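You operate a simulated robot arm through the tools that you are given. There is no shell and no other tool.

You are at the controls of a simulated robot arm. One attempt, no reset.

JOB
Glue the sherd with the six-sided pot's number into its gap under the red rim weight; cap the paste.
Fine: the paste pot stands open; two dots by the purple stub brush, back on its saucer; the weight stays on; wait till the line turns amber.

The check looks at the end state, three seconds after you hand in, the way a careful person would. Anything else that was tipped, shoved, dropped, spilled or broken makes it a failure. Lids that push on must go on centred and level and be pressed home; caps that screw on are set level and turned clockwise until they are tight.

ROBOT AND FRAMES
A 6-joint arm with a three-finger gripper, fixed in place. Base frame: the origin is at the foot of the arm, x ahead of it, y to its left, z up. Readings come in cm, rad, newtons and seconds.
Its first joint turns from -2.897 to 2.897 rad. Payload 4.89 kg.
The TCP is the grasp point between the finger pads, 3 cm short of the fingertips. In the tool frame z runs along the fingers and y along their closing line. Largest opening 16.4 cm; the body of the gripper starts 12.5 cm behind the TCP.
Orientation is told as [roll, pitch, yaw] about the base's x, y, z axes, in that order, counted from this pose: with the fingers straight down and closing along the base's y, the tool's x points along the base's -x, its y along +y and its z along -z.

CONTROLS
- The arm moves only by the tool apply_moves. Its argument "series" is text: rows parted by semicolons, each of 7 numbers parted by spaces: the shift along the tool's x, y, z in cm, then the turn, a rotation vector about the tool's x, y, z in rad, then the finger opening in cm, from 0 to 16.4. In form: dx dy dz rx ry rz gripper; .... A call has 1 to 20 rows; each row shifts and turns the commanded pose from where the row before left it, along the tool's axes as they then stand. Each row takes 0.2 s and may step no farther than 5 cm and 0.15 rad from the row before; otherwise, or with a gripper value out of range, the whole call is refused. A pose out of reach is approached as far as the arm can. The call stops where the force on the tool passes 40 N (or 10 N more than at its start, if that is more) or the arm is blocked; 0.2 s more then pass. Each finger travels about 10.8 cm/s and halts on what it meets, pressing with about 29 N; the grip force reading is that of the motor and also rises with nothing between the fingers. The clock runs only during rows and for 0.2 s after the last one: add rows that do not move to give the fingers time. The reply holds the time, the measured pose of the TCP, the force on the tool along the base axes, the opening and the grip force, in the units named above and with some noise, with the torque about the TCP (base axes, N m) and any sound that the robot's microphone picked up, and new pictures: "show" is both (left out), scene, wrist or none.
- Cameras (640 x 400 px; columns grow to the right, rows downward): "scene" is fixed at [39.98, -65.13, 170.1]; the picture's right is [0.73, -0.69, 0.00], its down [-0.49, -0.52, -0.70] and it looks along [0.48, 0.51, -0.71] (base axes); focal length 330 px, centre (320, 200). "wrist" rides on the gripper at [7.6, -0.2, -15.2] in the tool frame; the picture's right is [0.02, 1.00, 0.00], its down [-0.88, 0.02, -0.47] and it looks along [-0.47, 0.01, 0.88] (tool axes); focal length 247 px, centre (320, 200). There is no depth. A picture from a camera that has moved, and an enlarged one, comes with that camera's place and axes in the base frame and with its lens.
- lift_body(by): slides the trunk up (or, below 0, down) by that many cm; the arm rides with it, the base frame stays. It gives what a move gives, with no picture.
- zoom(camera, box): a new picture of the part [left, top, right, bottom] of that camera's present view, enlarged. The clock stands still meanwhile.
- hand_in(): hands the job in; it is judged then, once.

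Nothing tells you positions but the pictures and the camera data. Unless the task says otherwise, let go and move clear before handing in.

The tools are called after "Emit:" as a command line: name --argument value ..., lists and objects as JSON in quotes. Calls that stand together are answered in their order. apply_moves: Moves the arm, as the interface text tells. Its arguments: {"type":"object","properties":{"series":{"type":"string"},"show":{"type":"string","enum":["both","scene","wrist","none"]}},"required":["series"]} The other tools are called the same way: lift_body (by) slides the trunk up or down; zoom (camera, box) takes an enlarged picture of a part of a camera's view; hand_in () hands the job in.

At the start:

```text
time_s: 0.0
position: [57.98, -24.77, 131.86]
ee_rot: [0.0, 0.0, 0.0]
ft_force: [-0.2, -0.5, -0.1]
moment: [-0.03, 0.04, 0.0]
gripper_width: 16.42
grasp_force: 0.0
trunk travel left (down, up): [-20.0, 19.0]
```

scene: 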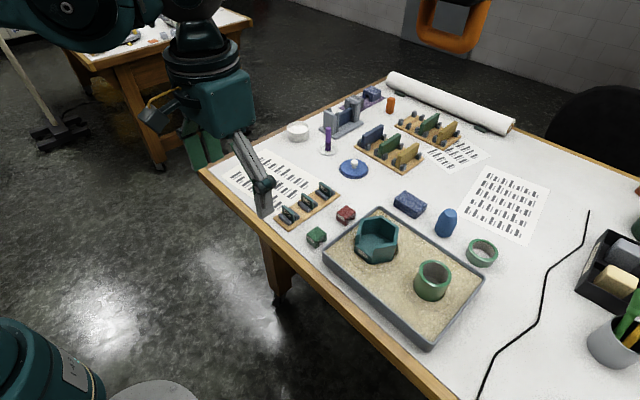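
wrist: 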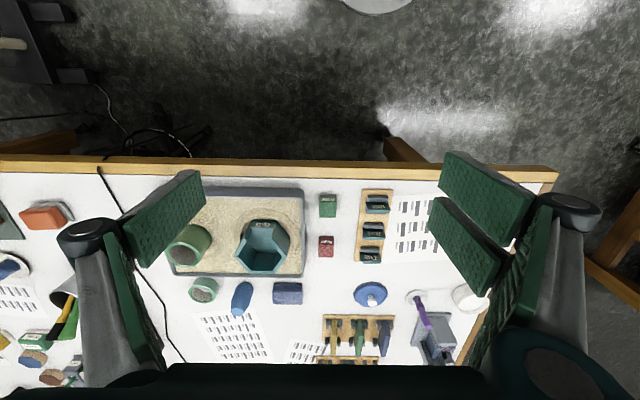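

I see a bench with a sand tray holding a hexagonal teal pot and a round green pot, racks of sherds, a purple brush on a saucer, a blue item with knob, and small red and green weights. Before moving anything I'll enlarge the pictures to identify each item.

Emit:
zoom --camera "scene" --box '[320, 190, 500, 350]'

Emit:
zoom --camera "scene" --box '[220, 140, 360, 260]'

Emit:
zoom --camera "scene" --box '[280, 80, 420, 190]'

Emit:
zoom --camera "scene" --box '[380, 90, 560, 250]'

Emit:
zoom --camera "wrist" --box '[150, 180, 330, 310]'

Emit:
zoom --camera "wrist" --box '[310, 180, 500, 370]'

```text
2.50 times, centred on (410, 270) of scene
camera zoom: at [39.98, -65.13, 170.1], right [0.73, -0.69, 0.0], down [-0.49, -0.52, -0.7], along [0.48, 0.51, -0.71], focal length 826 px, centre (95, 25)
```

zoom: 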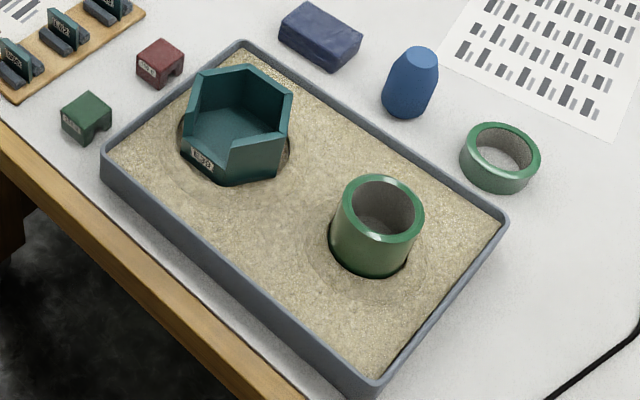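

```text
3.33 times, centred on (290, 200) of scene
camera zoom: at [39.98, -65.13, 170.1], right [0.73, -0.69, 0.0], down [-0.49, -0.52, -0.7], along [0.48, 0.51, -0.71], focal length 1101 px, centre (420, 200)
```

zoom: 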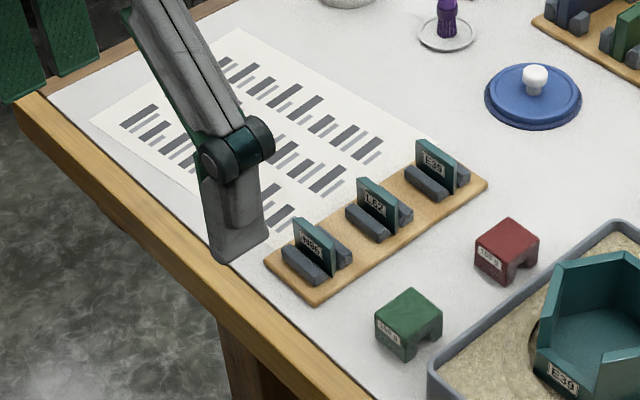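

```text
3.64 times, centred on (350, 135) of scene
camera zoom: at [39.98, -65.13, 170.1], right [0.73, -0.69, 0.0], down [-0.49, -0.52, -0.7], along [0.48, 0.51, -0.71], focal length 1201 px, centre (211, 436)
```

zoom: 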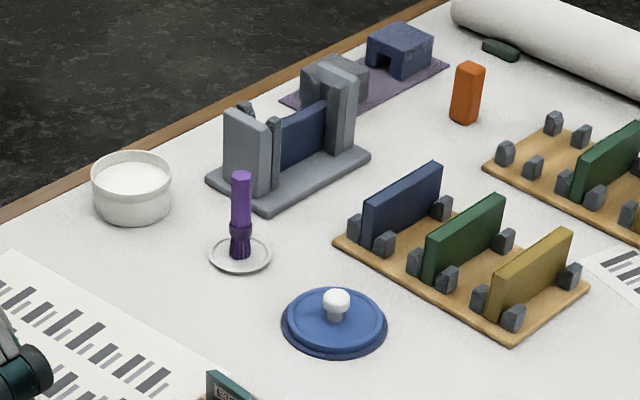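

```text
2.50 times, centred on (470, 170) of scene
camera zoom: at [39.98, -65.13, 170.1], right [0.73, -0.69, 0.0], down [-0.49, -0.52, -0.7], along [0.48, 0.51, -0.71], focal length 826 px, centre (-55, 275)
```

zoom: 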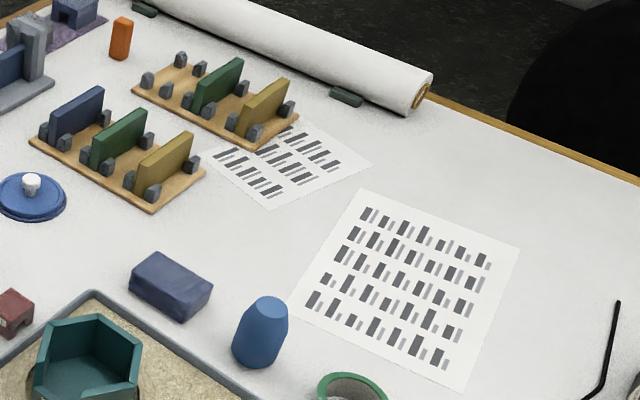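

```text
3.08 times, centred on (240, 245) of wrist
camera zoom: at [50.48, -24.87, 147.12], right [-0.02, 1.0, 0.0], down [0.88, 0.02, 0.47], along [0.47, 0.01, -0.88], focal length 760 px, centre (566, 62)
```

zoom: 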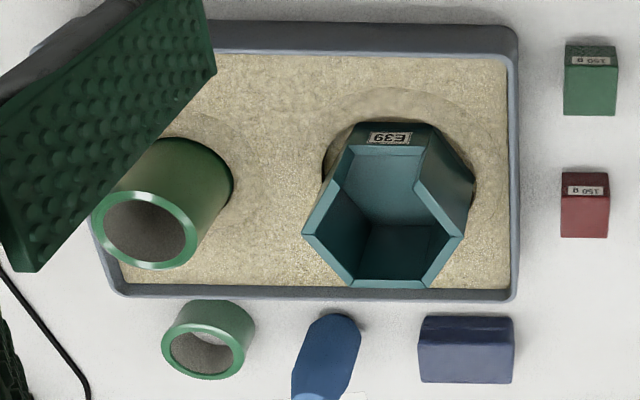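

```text
2.11 times, centred on (405, 275) of wrist
camera zoom: at [50.48, -24.87, 147.12], right [-0.02, 1.0, 0.0], down [0.88, 0.02, 0.47], along [0.47, 0.01, -0.88], focal length 520 px, centre (141, 42)
```

zoom: 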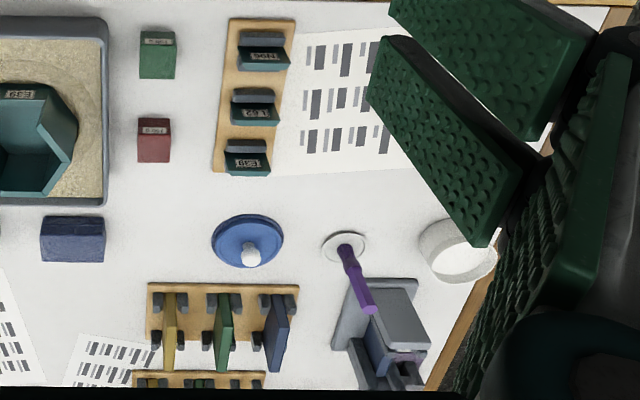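

The pot's label seems to read E39, and three teal sherds stand in the near rack. I'll enlarge the labels, the gap and the paste area further to be sure.

Emit:
zoom --camera "scene" --box '[350, 205, 406, 270]'

Emit:
zoom --camera "scene" --box '[270, 175, 345, 235]'

Emit:
zoom --camera "wrist" --box '[225, 205, 300, 285]'

Emit:
zoom --camera "scene" --box '[280, 110, 350, 160]'

Emit:
zoom --camera "scene" --box '[320, 80, 400, 140]'

Emit:
zoom --camera "scene" --box '[540, 180, 640, 400]'

Emit:
zoom --camera "wrist" --box '[0, 160, 120, 400]'

```text
6.15 times, centred on (378, 238) of scene
camera zoom: at [39.98, -65.13, 170.1], right [0.73, -0.69, 0.0], down [-0.49, -0.52, -0.7], along [0.48, 0.51, -0.71], focal length 2032 px, centre (-37, -31)
```

zoom: 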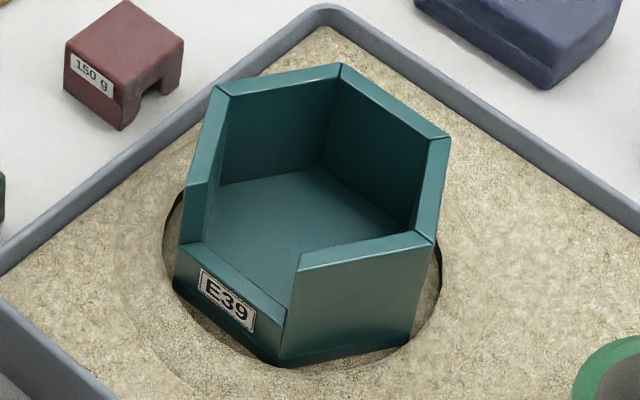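

```text
6.67 times, centred on (308, 205) of scene
camera zoom: at [39.98, -65.13, 170.1], right [0.73, -0.69, 0.0], down [-0.49, -0.52, -0.7], along [0.48, 0.51, -0.71], focal length 2202 px, centre (403, 167)
```

zoom: 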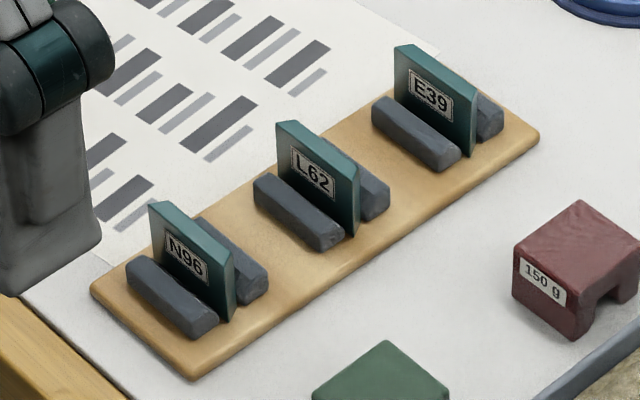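

```text
5.00 times, centred on (262, 245) of wrist
camera zoom: at [50.48, -24.87, 147.12], right [-0.02, 1.0, 0.0], down [0.88, 0.02, 0.47], along [0.47, 0.01, -0.88], focal length 1235 px, centre (608, -25)
```

zoom: 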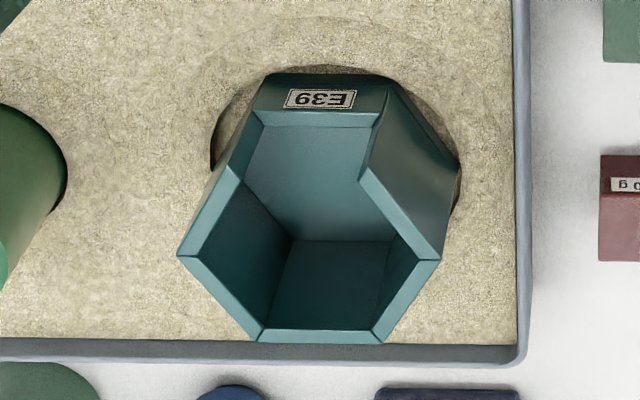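

```text
8.00 times, centred on (315, 135) of scene
camera zoom: at [39.98, -65.13, 170.1], right [0.73, -0.69, 0.0], down [-0.49, -0.52, -0.7], along [0.48, 0.51, -0.71], focal length 2642 px, centre (360, 720)
```

zoom: 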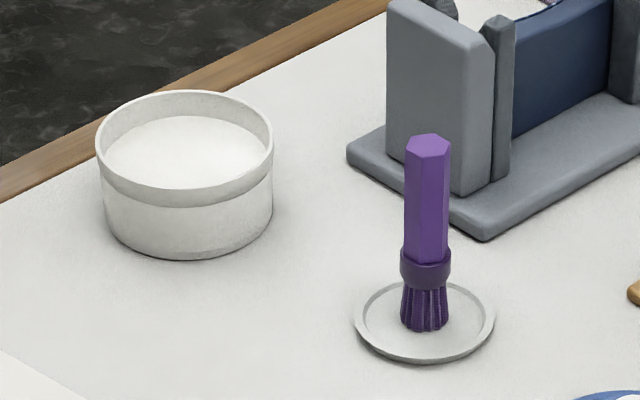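

```text
6.67 times, centred on (360, 110) of scene
camera zoom: at [39.98, -65.13, 170.1], right [0.73, -0.69, 0.0], down [-0.49, -0.52, -0.7], along [0.48, 0.51, -0.71], focal length 2202 px, centre (53, 800)
```

zoom: 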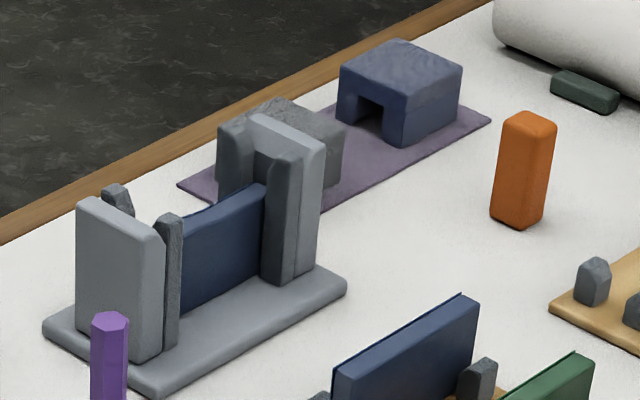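

```text
1.82 times, centred on (590, 290) of scene
camera zoom: at [39.98, -65.13, 170.1], right [0.73, -0.69, 0.0], down [-0.49, -0.52, -0.7], along [0.48, 0.51, -0.71], focal length 600 px, centre (-171, 36)
```

zoom: 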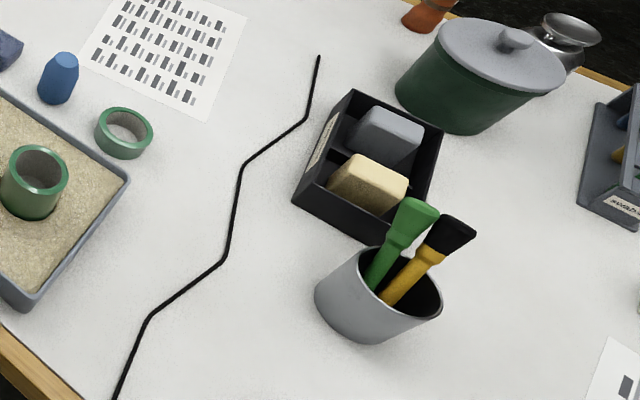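

```text
1.67 times, centred on (60, 280) of wrist
camera zoom: at [50.48, -24.87, 147.12], right [-0.02, 1.0, 0.0], down [0.88, 0.02, 0.47], along [0.47, 0.01, -0.88], focal length 412 px, centre (753, 67)
```

zoom: 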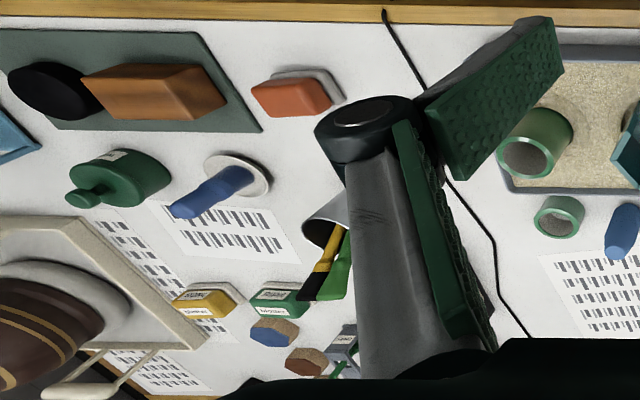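

The paste pot (white, open), brush saucer and blue lid seem to be around x≈107–111, near the limit of reach. I'll move the arm high above that area to check the reach and get a better view.

Emit:
apply_moves --series "-3 3.9 0 0 0 0 16.4; -3 3.9 0 0 0 0 16.4; -3 3.9 0 0 0 0 12; -3 3.9 0 0 0 0 8; -3 3.9 0 0 0 0 8; -3 3.9 0 0 0 0 8; -3 3.9 0 0 0 0 8; -3 3.9 0 0 0 0 8; -3 3.9 0 0 0 0 8; 0 0 0 0 0 0 8"

```text
time_s: 2.2
position: [84.42, 10.59, 131.39]
ee_rot: [-0.001, 0.0, 0.0]
ft_force: [1.2, 0.7, -1.1]
moment: [-0.09, 0.19, 0.0]
gripper_width: 7.99
grasp_force: 0.1
trunk travel left (down, up): [-20.0, 19.0]
camera wrist: at [77.06, 10.56, 146.79], right [-0.02, 1.0, 0.0], down [0.88, 0.02, 0.47], along [0.47, 0.01, -0.88], focal length 247 px, centre (320, 200)
```

scene: 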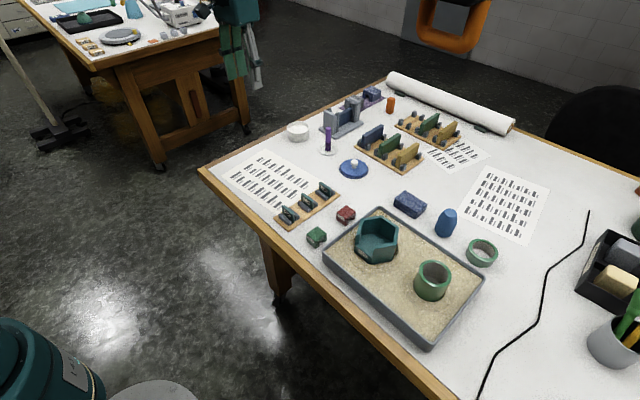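
wrist: 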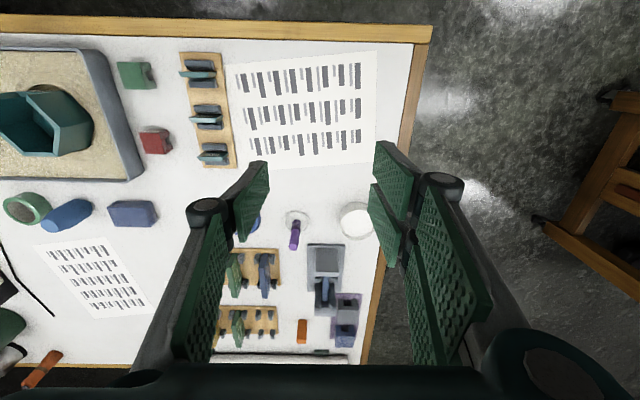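

The paste pot is at about (107, 19). I'll move on toward it at this height to check the arm can get there.

Emit:
apply_moves --series "-4 0.5 0 0 0 0 8; -4 0.5 0 0 0 0 8; -4 0.5 0 0 0 0 8; -4 0.5 0 0 0 0 8; 0 0 0 0 0 0 8"

```text
time_s: 3.4
position: [101.17, 12.46, 131.6]
ee_rot: [-0.001, -0.001, 0.0]
ft_force: [0.3, 0.0, -1.4]
moment: [0.0, 0.19, 0.0]
gripper_width: 7.98
grasp_force: 0.1
trunk travel left (down, up): [-20.0, 19.0]
camera wrist: at [93.63, 12.37, 146.83], right [-0.02, 1.0, 0.0], down [0.88, 0.02, 0.47], along [0.47, 0.01, -0.88], focal length 247 px, centre (320, 200)
```

scene: 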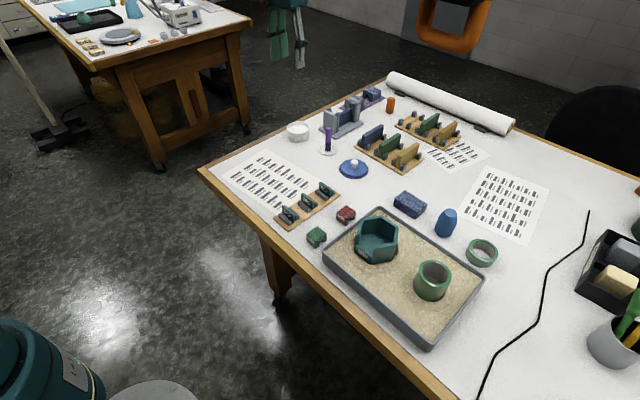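
wrist: 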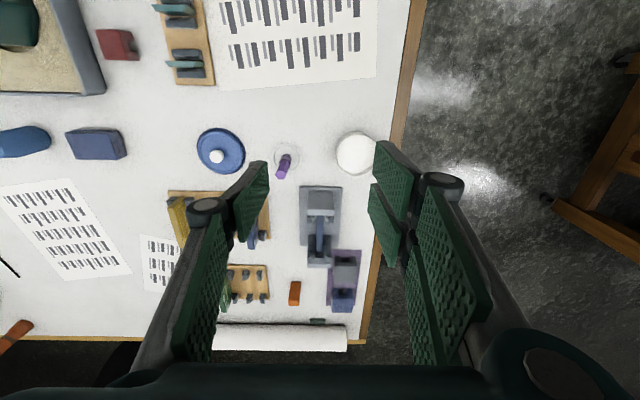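

The arm reaches x≈101 with room at this height. I'll enlarge the wrist view to fix the positions of the paste pot, brush and lid.

Emit:
zoom --camera "wrist" --box '[180, 110, 400, 250]'

Emit:
zoom --camera "wrist" --box '[260, 120, 390, 200]'

Emit:
zoom --camera "wrist" --box '[80, 0, 240, 100]'

```text
2.86 times, centred on (290, 180) of wrist
camera zoom: at [93.63, 12.37, 146.83], right [-0.02, 1.0, 0.0], down [0.88, 0.02, 0.47], along [0.47, 0.01, -0.88], focal length 706 px, centre (406, 257)
```

zoom: 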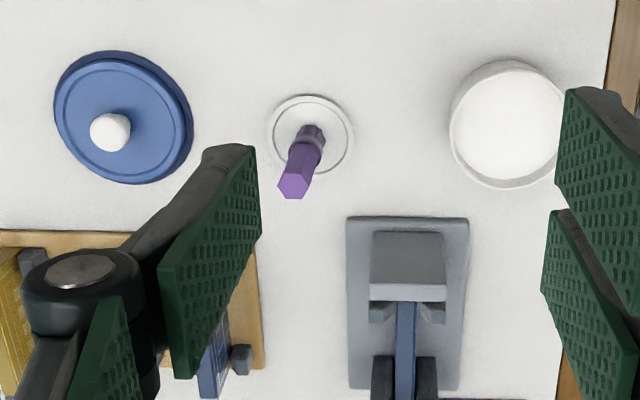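

```text
4.92 times, centred on (325, 160) of wrist
camera zoom: at [93.63, 12.37, 146.83], right [-0.02, 1.0, 0.0], down [0.88, 0.02, 0.47], along [0.47, 0.01, -0.88], focal length 1216 px, centre (295, 397)
```

zoom: 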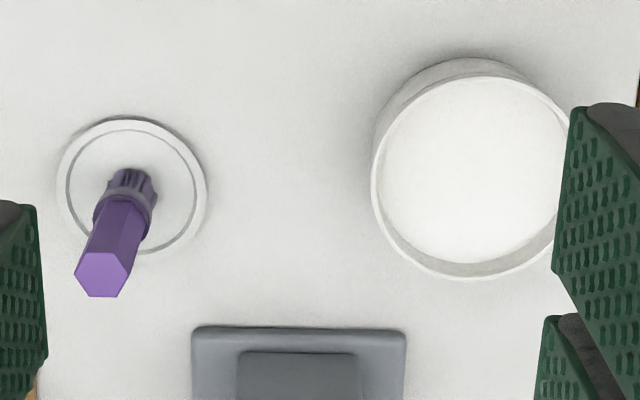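

```text
4.00 times, centred on (160, 50) of wrist
camera zoom: at [93.63, 12.37, 146.83], right [-0.02, 1.0, 0.0], down [0.88, 0.02, 0.47], along [0.47, 0.01, -0.88], focal length 988 px, centre (960, 800)
```

zoom: 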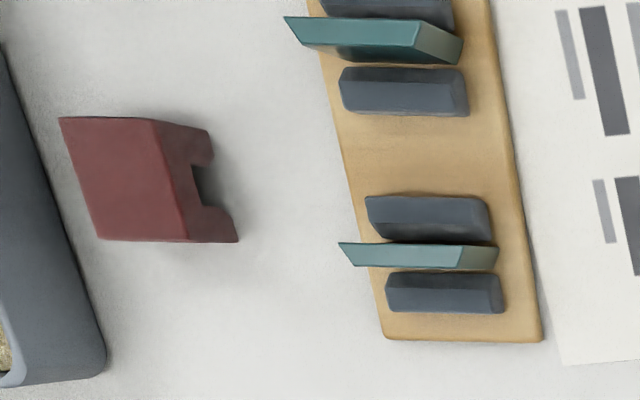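

By triangulation the table is at z≈95, with the brush at (110.7, 5.6) and its top near z≈105.6, the lid at (109.3, −7.9) and the paste pot at (108.5, 19.6). I'll move above the brush and see how the arm holds pose there.

Emit:
apply_moves --series "-2.4 -1.7 3 0 0 0 8; -2.4 -1.7 3 0 0 0 6; -2.4 -1.7 3 0 0 0 6; -2.4 -1.7 3 0 0 0 6; 0 0 0 0 0 0 6; 0 0 0 0 0 0 6"

Emit:
zoom --camera "wrist" --box '[160, 60, 480, 260]'

```text
time_s: 4.8
position: [110.58, 5.36, 119.83]
ee_rot: [0.0, 0.0, 0.001]
ft_force: [0.1, -0.3, 0.1]
moment: [0.01, 0.05, -0.04]
gripper_width: 6.01
grasp_force: 0.1
trunk travel left (down, up): [-20.0, 19.0]
camera wrist: at [103.14, 5.18, 135.22], right [-0.02, 1.0, 0.0], down [0.88, 0.02, 0.47], along [0.47, 0.01, -0.88], focal length 247 px, centre (320, 200)
```

scene: 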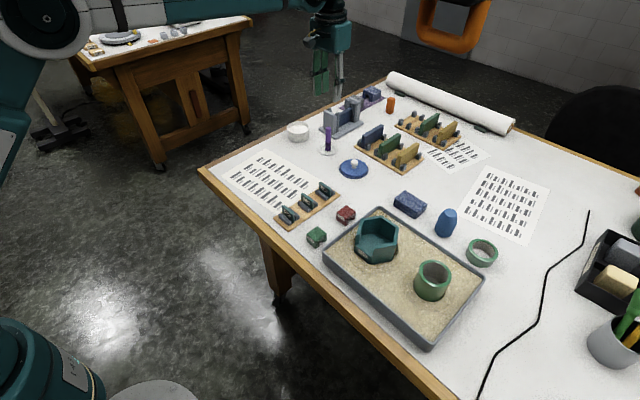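
wrist: 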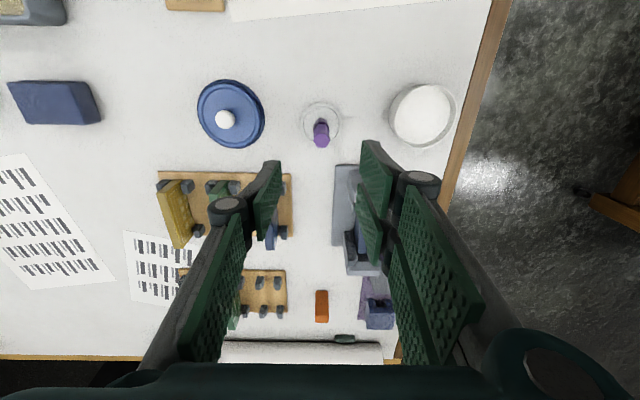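

```text
2.00 times, centred on (320, 160) of wrist
camera zoom: at [103.14, 5.18, 135.22], right [-0.02, 1.0, 0.0], down [0.88, 0.02, 0.47], along [0.47, 0.01, -0.88], focal length 494 px, centre (320, 280)
```

zoom: 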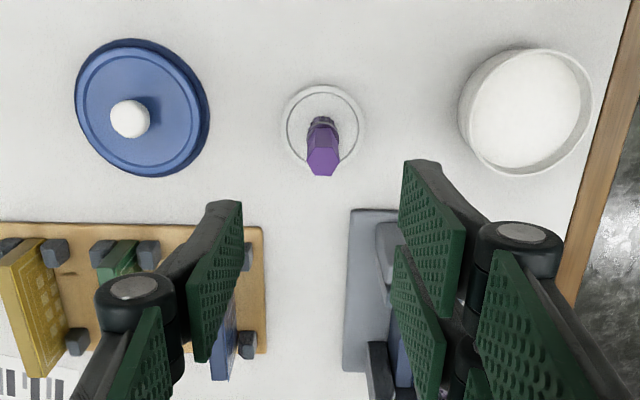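

The reach is fine here, and the brush checks out at about (110.5, 5.6). Before touching anything I'll take a closer look at the pot's gap, the sherds and the weight from above.

Emit:
apply_moves --series "3.3 -3.2 0 0 0 0 6; 3.3 -3.2 0 0 0 0 6; 3.3 -3.2 0 0 0 0 6; 3.3 -3.2 0 0 0 0 6; 3.3 -3.2 0 0 0 0 6; 3.3 -3.2 0 0 0 0 6; 3.3 -3.2 0 0 0 0 6; 3.3 -3.2 0 0 0 0 6; 3.3 -3.2 0 0 0 0 6; 3.3 -3.2 0 0 0 0 6; 3.3 -3.2 0 0 0 0 6; 0 0 0 0 0 0 6; 0 0 0 0 0 0 6" --show "both"

Emit:
zoom --camera "wrist" --box '[220, 130, 380, 230]'

Emit:
zoom --camera "wrist" --box '[350, 100, 590, 250]'

```text
time_s: 7.6
position: [74.21, -29.39, 119.98]
ee_rot: [-0.002, 0.0, 0.001]
ft_force: [-0.6, -1.0, -0.1]
moment: [0.07, -0.1, 0.03]
gripper_width: 5.96
grasp_force: 0.0
trunk travel left (down, up): [-20.0, 19.0]
camera wrist: at [66.72, -29.56, 135.32], right [-0.02, 1.0, 0.0], down [0.88, 0.02, 0.47], along [0.47, 0.01, -0.88], focal length 247 px, centre (320, 200)
```

scene: 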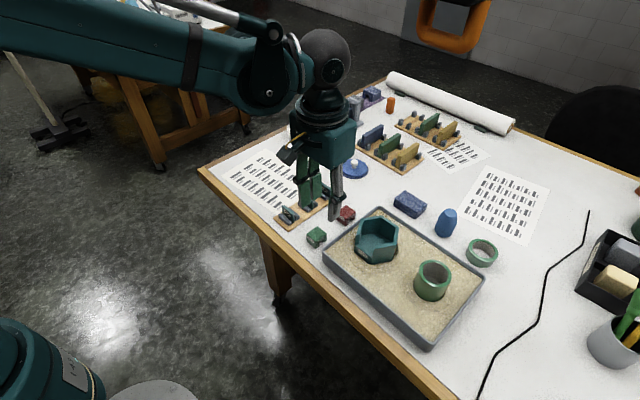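
wrist: 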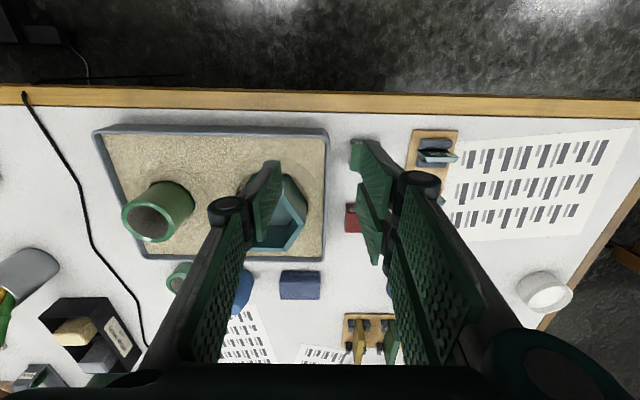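

```text
4.00 times, centred on (300, 180) of wrist
camera zoom: at [66.72, -29.56, 135.32], right [-0.02, 1.0, 0.0], down [0.88, 0.02, 0.47], along [0.47, 0.01, -0.88], focal length 988 px, centre (400, 280)
```

zoom: 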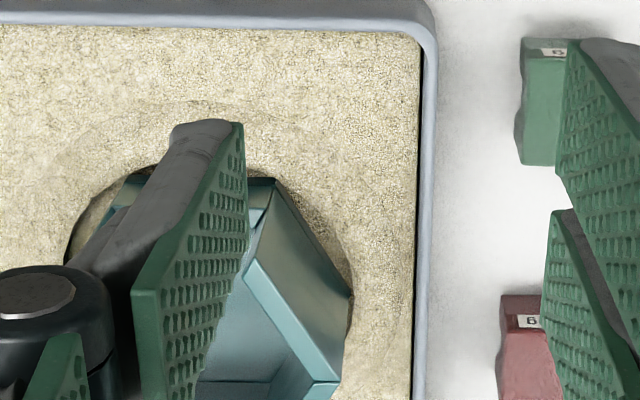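

```text
2.67 times, centred on (470, 175) of wrist
camera zoom: at [66.72, -29.56, 135.32], right [-0.02, 1.0, 0.0], down [0.88, 0.02, 0.47], along [0.47, 0.01, -0.88], focal length 659 px, centre (-80, 267)
```

zoom: 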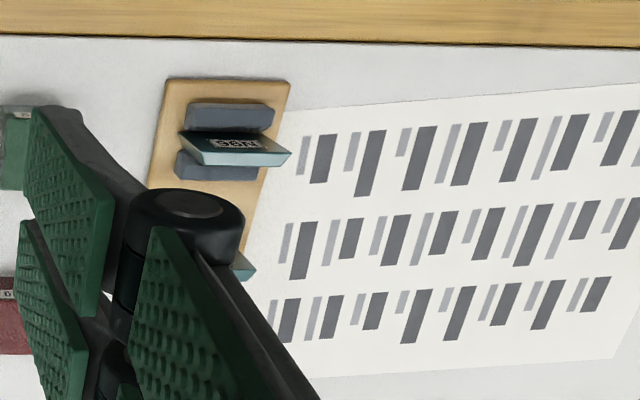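

The fingers block the view, so I'll open them wide and centre over the pot.

Emit:
apply_moves --series "1 -3.2 0 0 0 0 10; 1 -3.2 0 0 0 0 14; 0 0 0 0 0 0 16.4; 0 0 0 0 0 0 16.4; 0 0 0 0 0 0 16.4" --show "wrist"

Emit:
zoom --camera "wrist" --box '[260, 130, 420, 230]'

Emit:
zoom --camera "wrist" --box '[290, 150, 354, 190]'

```text
time_s: 8.8
position: [72.31, -35.9, 120.15]
ee_rot: [-0.001, 0.0, -0.001]
ft_force: [0.1, -0.4, 0.1]
moment: [0.01, -0.02, -0.04]
gripper_width: 16.39
grasp_force: 0.1
trunk travel left (down, up): [-20.0, 19.0]
camera wrist: at [64.81, -36.07, 135.42], right [-0.02, 1.0, 0.0], down [0.88, 0.02, 0.47], along [0.47, 0.01, -0.88], focal length 247 px, centre (320, 200)
```

wrist: 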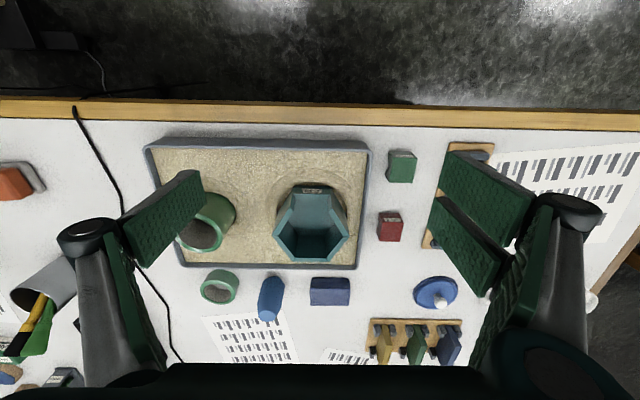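

```text
4.00 times, centred on (340, 180) of wrist
camera zoom: at [64.81, -36.07, 135.42], right [-0.02, 1.0, 0.0], down [0.88, 0.02, 0.47], along [0.47, 0.01, -0.88], focal length 988 px, centre (240, 280)
```

zoom: 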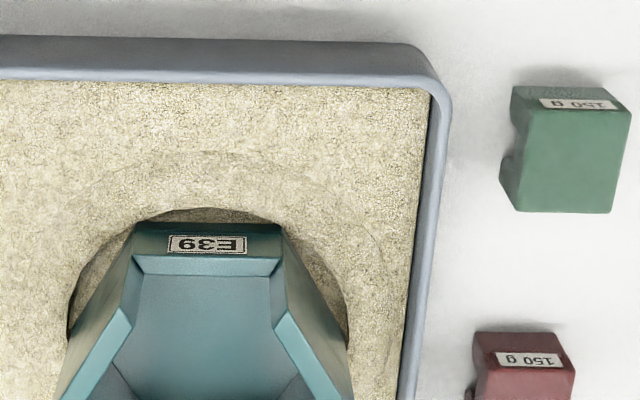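

```text
10.00 times, centred on (322, 170) of wrist
camera zoom: at [64.81, -36.07, 135.42], right [-0.02, 1.0, 0.0], down [0.88, 0.02, 0.47], along [0.47, 0.01, -0.88], focal length 2470 px, centre (300, 500)
```

zoom: 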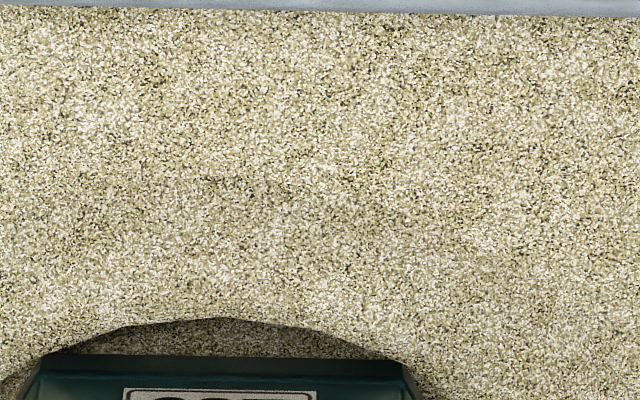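

Emit:
zoom --camera "wrist" --box '[264, 178, 360, 268]'

Emit:
zoom --camera "wrist" --box '[370, 140, 470, 250]'

Emit:
zoom --camera "scene" --box '[355, 230, 395, 266]'

```text
4.44 times, centred on (312, 223) of wrist
camera zoom: at [64.81, -36.07, 135.42], right [-0.02, 1.0, 0.0], down [0.88, 0.02, 0.47], along [0.47, 0.01, -0.88], focal length 1098 px, centre (356, 98)
```

zoom: 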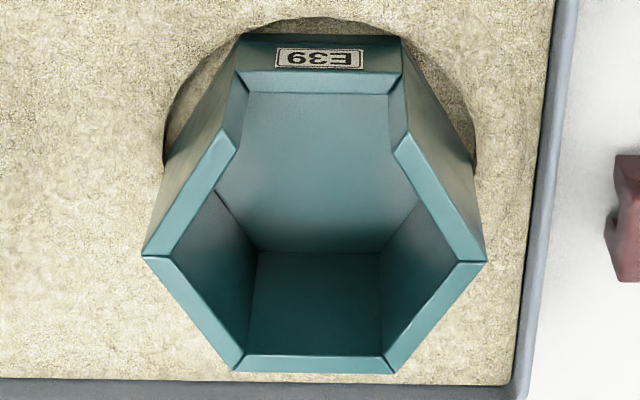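

```text
3.64 times, centred on (420, 195) of wrist
camera zoom: at [64.81, -36.07, 135.42], right [-0.02, 1.0, 0.0], down [0.88, 0.02, 0.47], along [0.47, 0.01, -0.88], focal length 898 px, centre (-44, 218)
```

zoom: 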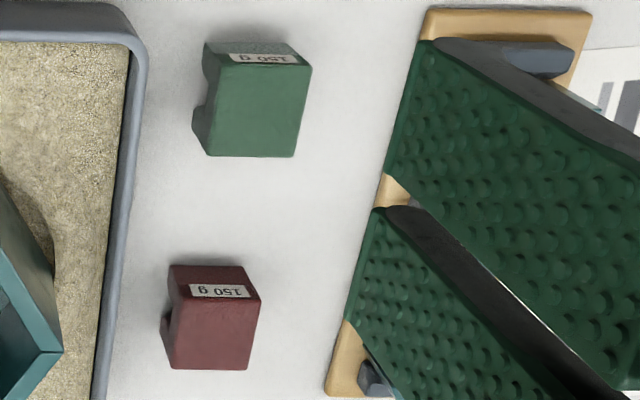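

```text
11.11 times, centred on (375, 248) of scene
camera zoom: at [39.98, -65.13, 170.1], right [0.73, -0.69, 0.0], down [-0.49, -0.52, -0.7], along [0.48, 0.51, -0.71], focal length 3669 px, centre (-291, -333)
```

zoom: 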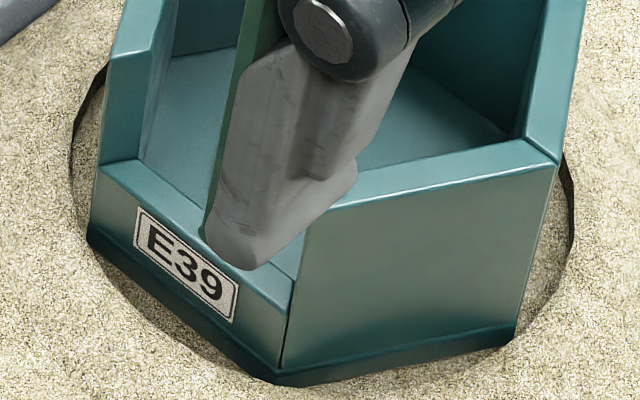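

The gap ledge is at about (81.8, −37.2, 101.8), the rim at z≈105.9, the E39 sherd near (93, −11) and the red weight near (91, −22.5). Next I'll return above the brush and yaw 30° so the fingers close on the flats of its hexagonal handle.

Emit:
apply_moves --series "-3.185 3.47 0 0 0 0 12; -3.185 3.47 0 0 0 0 8; -3.185 3.47 0 0 0 0 6; -3.185 3.47 0 0 0 0 6; -3.185 3.47 0 0 0 0 6; -3.185 3.47 0 0 0 0 6; -3.185 3.47 0 0 0 0 6; -3.185 3.47 0 0 0 0 6; -3.185 3.47 0 0 0 0 6; -3.185 3.47 0 0 0 0 6; -3.185 3.47 0 0 0 0 6; -3.185 3.47 0 0 0 0 6; 0 0 1.5 0 0 0.1309 6; 0 0 1.5 0 0 0.1309 6; 0 0 1.5 0 0 0.1309 6; 0 0 1.5 0 0 0.1309 6; 0 0 0 0 0 0 6; 0 0 0 0 0 0 6" --show "both"

Emit:
zoom --camera "wrist" --box '[240, 80, 400, 180]'

```text
time_s: 12.6
position: [110.71, 5.72, 113.86]
ee_rot: [0.001, 0.0, -0.524]
ft_force: [0.2, -0.1, 0.5]
moment: [0.0, 0.04, 0.03]
gripper_width: 6.01
grasp_force: 0.1
trunk travel left (down, up): [-20.0, 19.0]
camera wrist: at [104.08, 9.55, 129.03], right [0.48, 0.88, 0.0], down [0.77, -0.42, 0.47], along [0.41, -0.23, -0.88], focal length 247 px, centre (320, 200)
```

scene: 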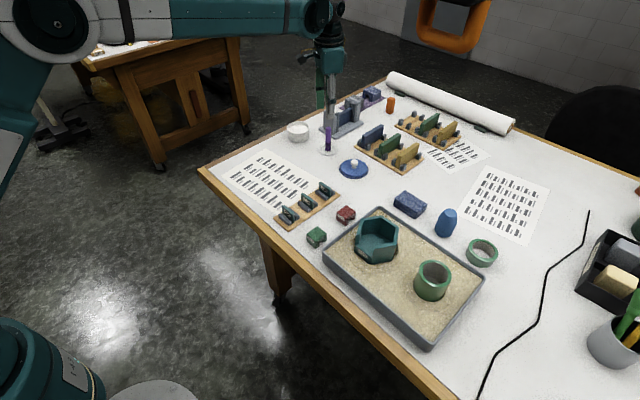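
wrist: 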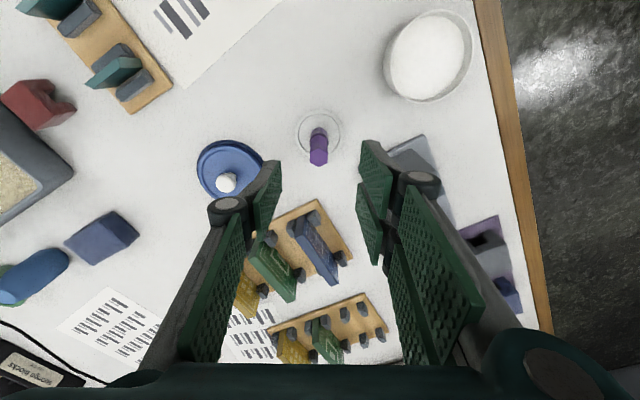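

```text
4.00 times, centred on (320, 130) of wrist
camera zoom: at [104.08, 9.55, 129.03], right [0.48, 0.88, 0.0], down [0.77, -0.42, 0.47], along [0.41, -0.23, -0.88], focal length 988 px, centre (320, 480)
```

zoom: 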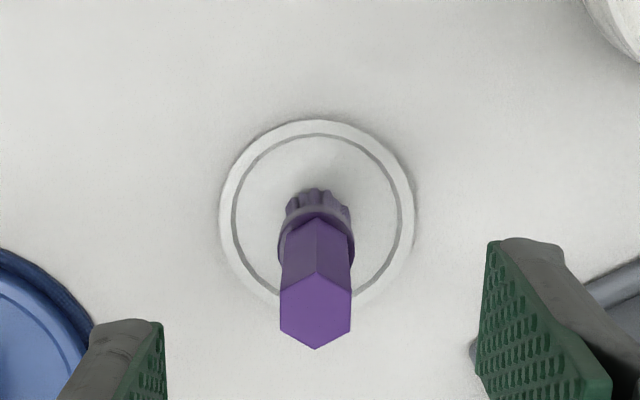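

The hexagon's flats now line up with the closing direction, with the brush about 0.15 cm off in tool y. I'll correct that and descend around the upper handle with the fingers open.

Emit:
apply_moves --series "0 -0.15 3 0 0 0 6; 0 0 3 0 0 0 5.5; 0 0 2 0 0 0 5; 0 0 1.6 0 0 0 5; 0 0 0 0 0 0 5; 0 0 0 0 0 0 5" --show "both"

Emit:
zoom --camera "wrist" --box '[240, 110, 400, 210]'

Emit:
zoom --camera "scene" --box '[290, 90, 370, 160]'

```text
time_s: 14.0
position: [110.6, 5.67, 104.1]
ee_rot: [-0.002, -0.001, -0.524]
ft_force: [-0.3, -0.1, -0.6]
moment: [-0.01, 0.03, -0.03]
gripper_width: 5.02
grasp_force: 0.0
trunk travel left (down, up): [-20.0, 19.0]
camera wrist: at [103.97, 9.33, 119.49], right [0.48, 0.88, 0.0], down [0.77, -0.42, 0.47], along [0.41, -0.23, -0.88], focal length 247 px, centre (320, 200)
```

scene: 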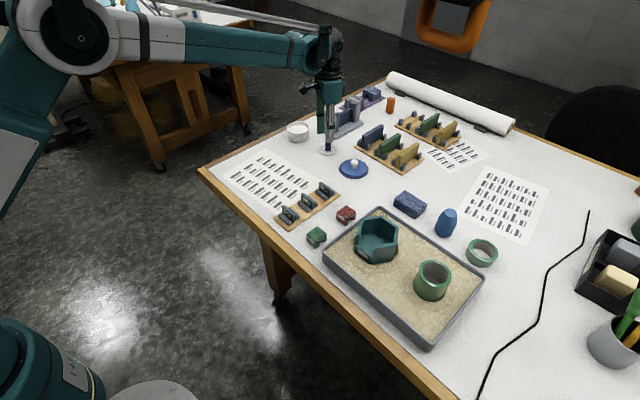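
wrist: 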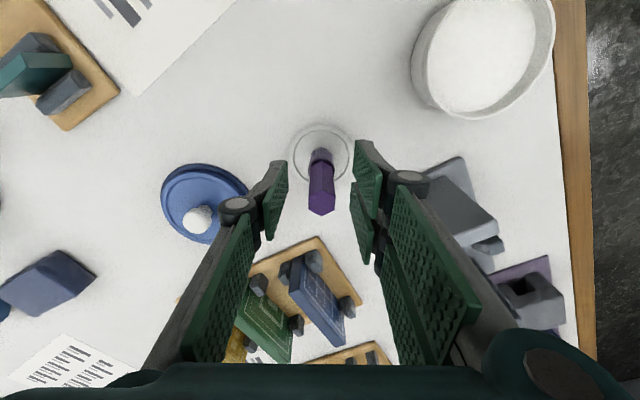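

```text
4.00 times, centred on (320, 160) of wrist
camera zoom: at [103.97, 9.33, 119.49], right [0.48, 0.88, 0.0], down [0.77, -0.42, 0.47], along [0.41, -0.23, -0.88], focal length 988 px, centre (320, 360)
```

zoom: 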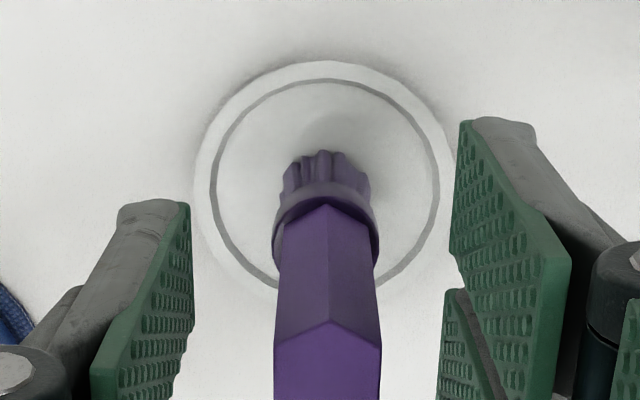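

```text
5.71 times, centred on (330, 125) of scene
camera zoom: at [39.98, -65.13, 170.1], right [0.73, -0.69, 0.0], down [-0.49, -0.52, -0.7], along [0.48, 0.51, -0.71], focal length 1887 px, centre (263, 629)
```

zoom: 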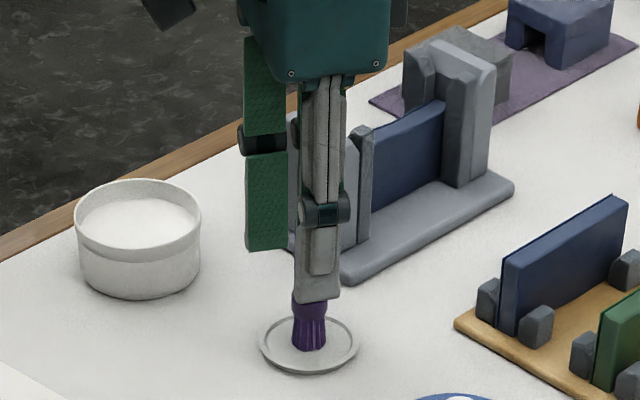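

The handle is well centred between the fingers. I'll nudge 0.08 cm and close.

Emit:
apply_moves --series "0 0.08 0 0 0 0 4; 0 0 0 0 0 0 3; 0 0 0 0 0 0 2; 0 0 0 0 0 0 1; 0 0 0 0 0 0 1; 0 0 0 0 0 0 1" --show "wrist"

Emit:
zoom --camera "wrist" --box '[240, 110, 400, 210]'

```text
time_s: 15.4
position: [110.69, 5.62, 104.05]
ee_rot: [-0.001, -0.001, -0.523]
ft_force: [-0.2, 0.1, -0.3]
moment: [0.01, 0.01, -0.01]
gripper_width: 2.26
grasp_force: 28.5
trunk travel left (down, up): [-20.0, 19.0]
camera wrist: at [104.02, 9.34, 119.51], right [0.48, 0.88, 0.0], down [0.77, -0.42, 0.47], along [0.41, -0.23, -0.88], focal length 247 px, centre (320, 200)
```

wrist: 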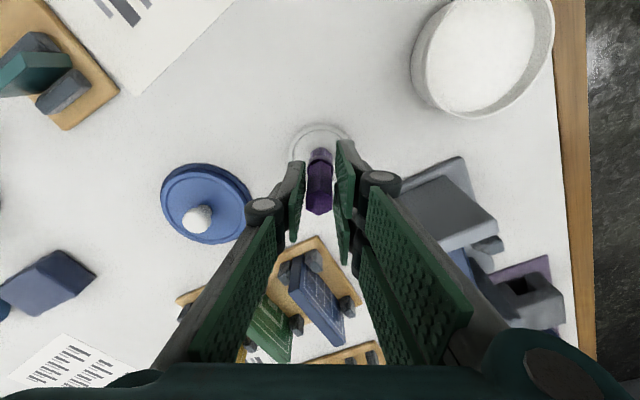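

```text
4.00 times, centred on (320, 160) of wrist
camera zoom: at [104.02, 9.34, 119.51], right [0.48, 0.88, 0.0], down [0.77, -0.42, 0.47], along [0.41, -0.23, -0.88], focal length 988 px, centre (320, 360)
```

zoom: 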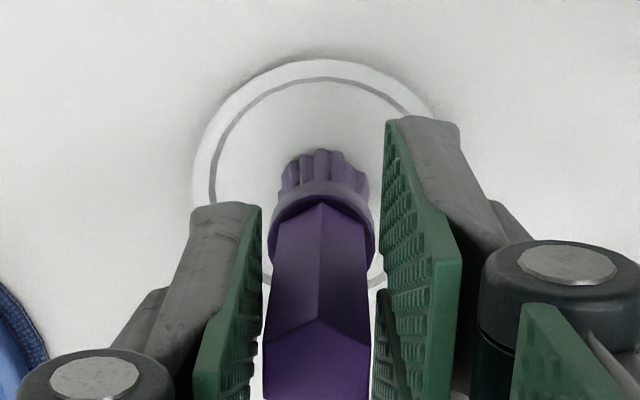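

The fingers stopped at 2.26 cm with 28.5 N, so the brush appears gripped. I'll lift slowly and check it comes along.

Emit:
apply_moves --series "0 0 -1 0 0 0 1; 0 0 -2 0 0 0 1; 0 0 -3 0 0 0 1; 0 0 -3 0 0 0 1; 0 0 0 0 0 0 1" --show "both"

Emit:
zoom --camera "wrist" --box '[240, 110, 400, 210]'

Emit:
zoom --camera "scene" --box '[280, 70, 370, 160]'

```text
time_s: 16.6
position: [110.64, 5.79, 113.38]
ee_rot: [0.001, 0.001, -0.523]
ft_force: [-1.0, -0.2, 0.7]
moment: [-0.01, -0.05, 0.04]
gripper_width: 2.26
grasp_force: 29.4
trunk travel left (down, up): [-20.0, 19.0]
camera wrist: at [104.08, 9.53, 128.65], right [0.48, 0.88, 0.0], down [0.77, -0.42, 0.47], along [0.41, -0.23, -0.88], focal length 247 px, centre (320, 200)
```

scene: 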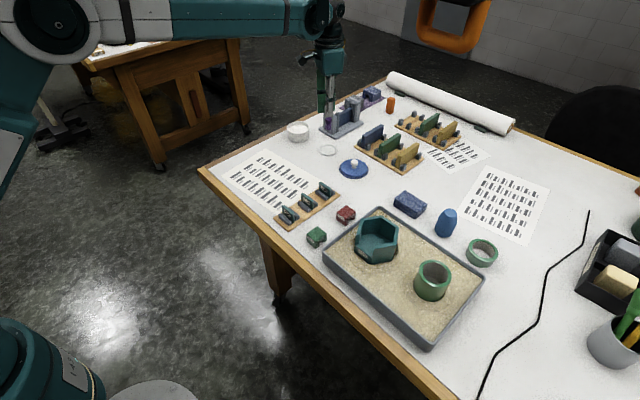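
wrist: 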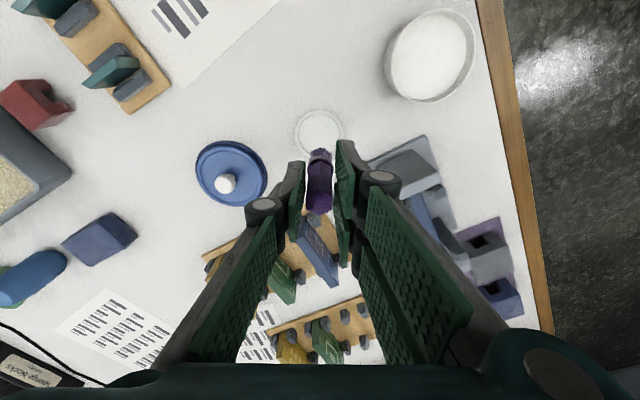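

```text
4.00 times, centred on (320, 160) of wrist
camera zoom: at [104.08, 9.53, 128.65], right [0.48, 0.88, 0.0], down [0.77, -0.42, 0.47], along [0.41, -0.23, -0.88], focal length 988 px, centre (320, 360)
```

zoom: 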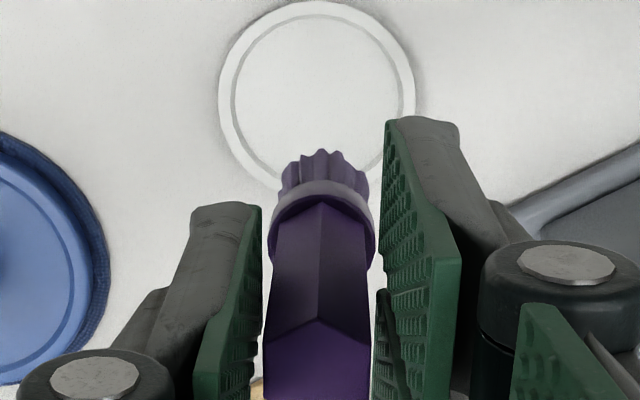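

```text
4.44 times, centred on (325, 115) of scene
camera zoom: at [39.98, -65.13, 170.1], right [0.73, -0.69, 0.0], down [-0.49, -0.52, -0.7], along [0.48, 0.51, -0.71], focal length 1468 px, centre (298, 578)
```

zoom: 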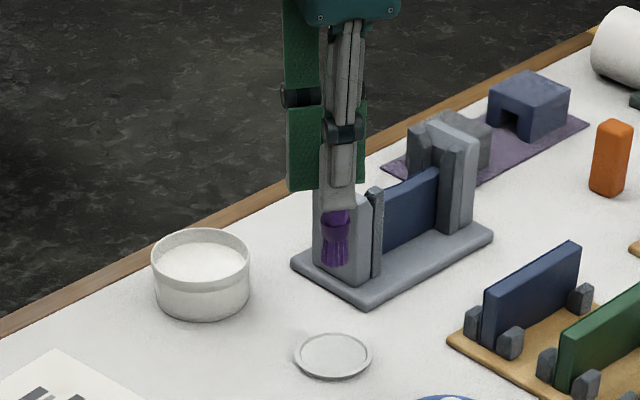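

The brush is in hand and upright, and the saucer is clear. Next I'll carry it above the paste pot.

Emit:
apply_moves --series "2.93 3.76 0 0 0 0 1; 2.93 3.76 0 0 0 0 1; 2.93 3.76 0 0 0 0 1; 0 0 0 0 0 0 1; 0 0 0 0 0 0 1" --show "both"

Emit:
zoom --camera "wrist" --box '[240, 100, 400, 200]'

Emit:
zoom --camera "scene" --box '[260, 80, 340, 150]'

```text
time_s: 17.8
position: [108.68, 19.69, 113.07]
ee_rot: [0.001, 0.001, -0.521]
ft_force: [0.8, 0.4, -0.7]
moment: [-0.08, 0.01, -0.03]
gripper_width: 2.28
grasp_force: 29.2
trunk travel left (down, up): [-20.0, 19.0]
camera wrist: at [102.02, 23.33, 128.48], right [0.48, 0.88, 0.0], down [0.77, -0.42, 0.47], along [0.41, -0.23, -0.88], focal length 247 px, centre (320, 200)
```

scene: 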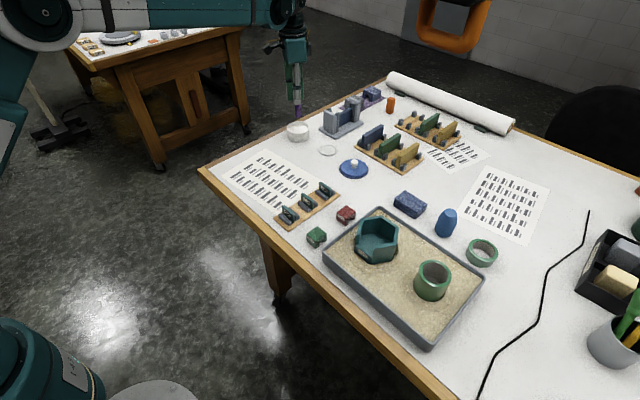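
wrist: 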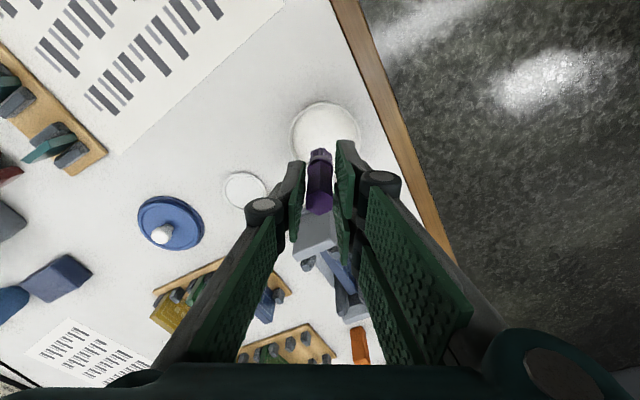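

```text
4.00 times, centred on (320, 150) of wrist
camera zoom: at [102.02, 23.33, 128.48], right [0.48, 0.88, 0.0], down [0.77, -0.42, 0.47], along [0.41, -0.23, -0.88], focal length 988 px, centre (320, 400)
```

zoom: 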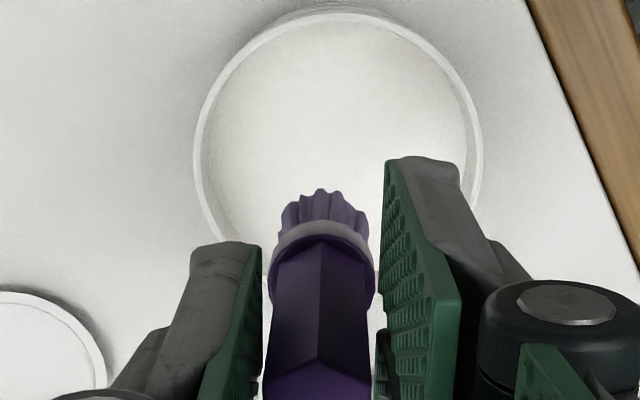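

```text
5.71 times, centred on (300, 115) of scene
camera zoom: at [39.98, -65.13, 170.1], right [0.73, -0.69, 0.0], down [-0.49, -0.52, -0.7], along [0.48, 0.51, -0.71], focal length 1887 px, centre (434, 686)
```

zoom: 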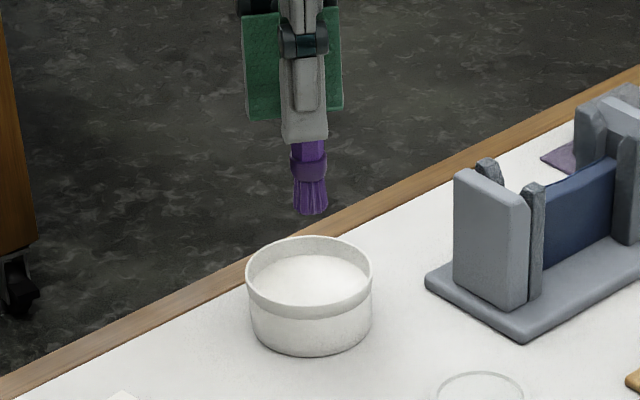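

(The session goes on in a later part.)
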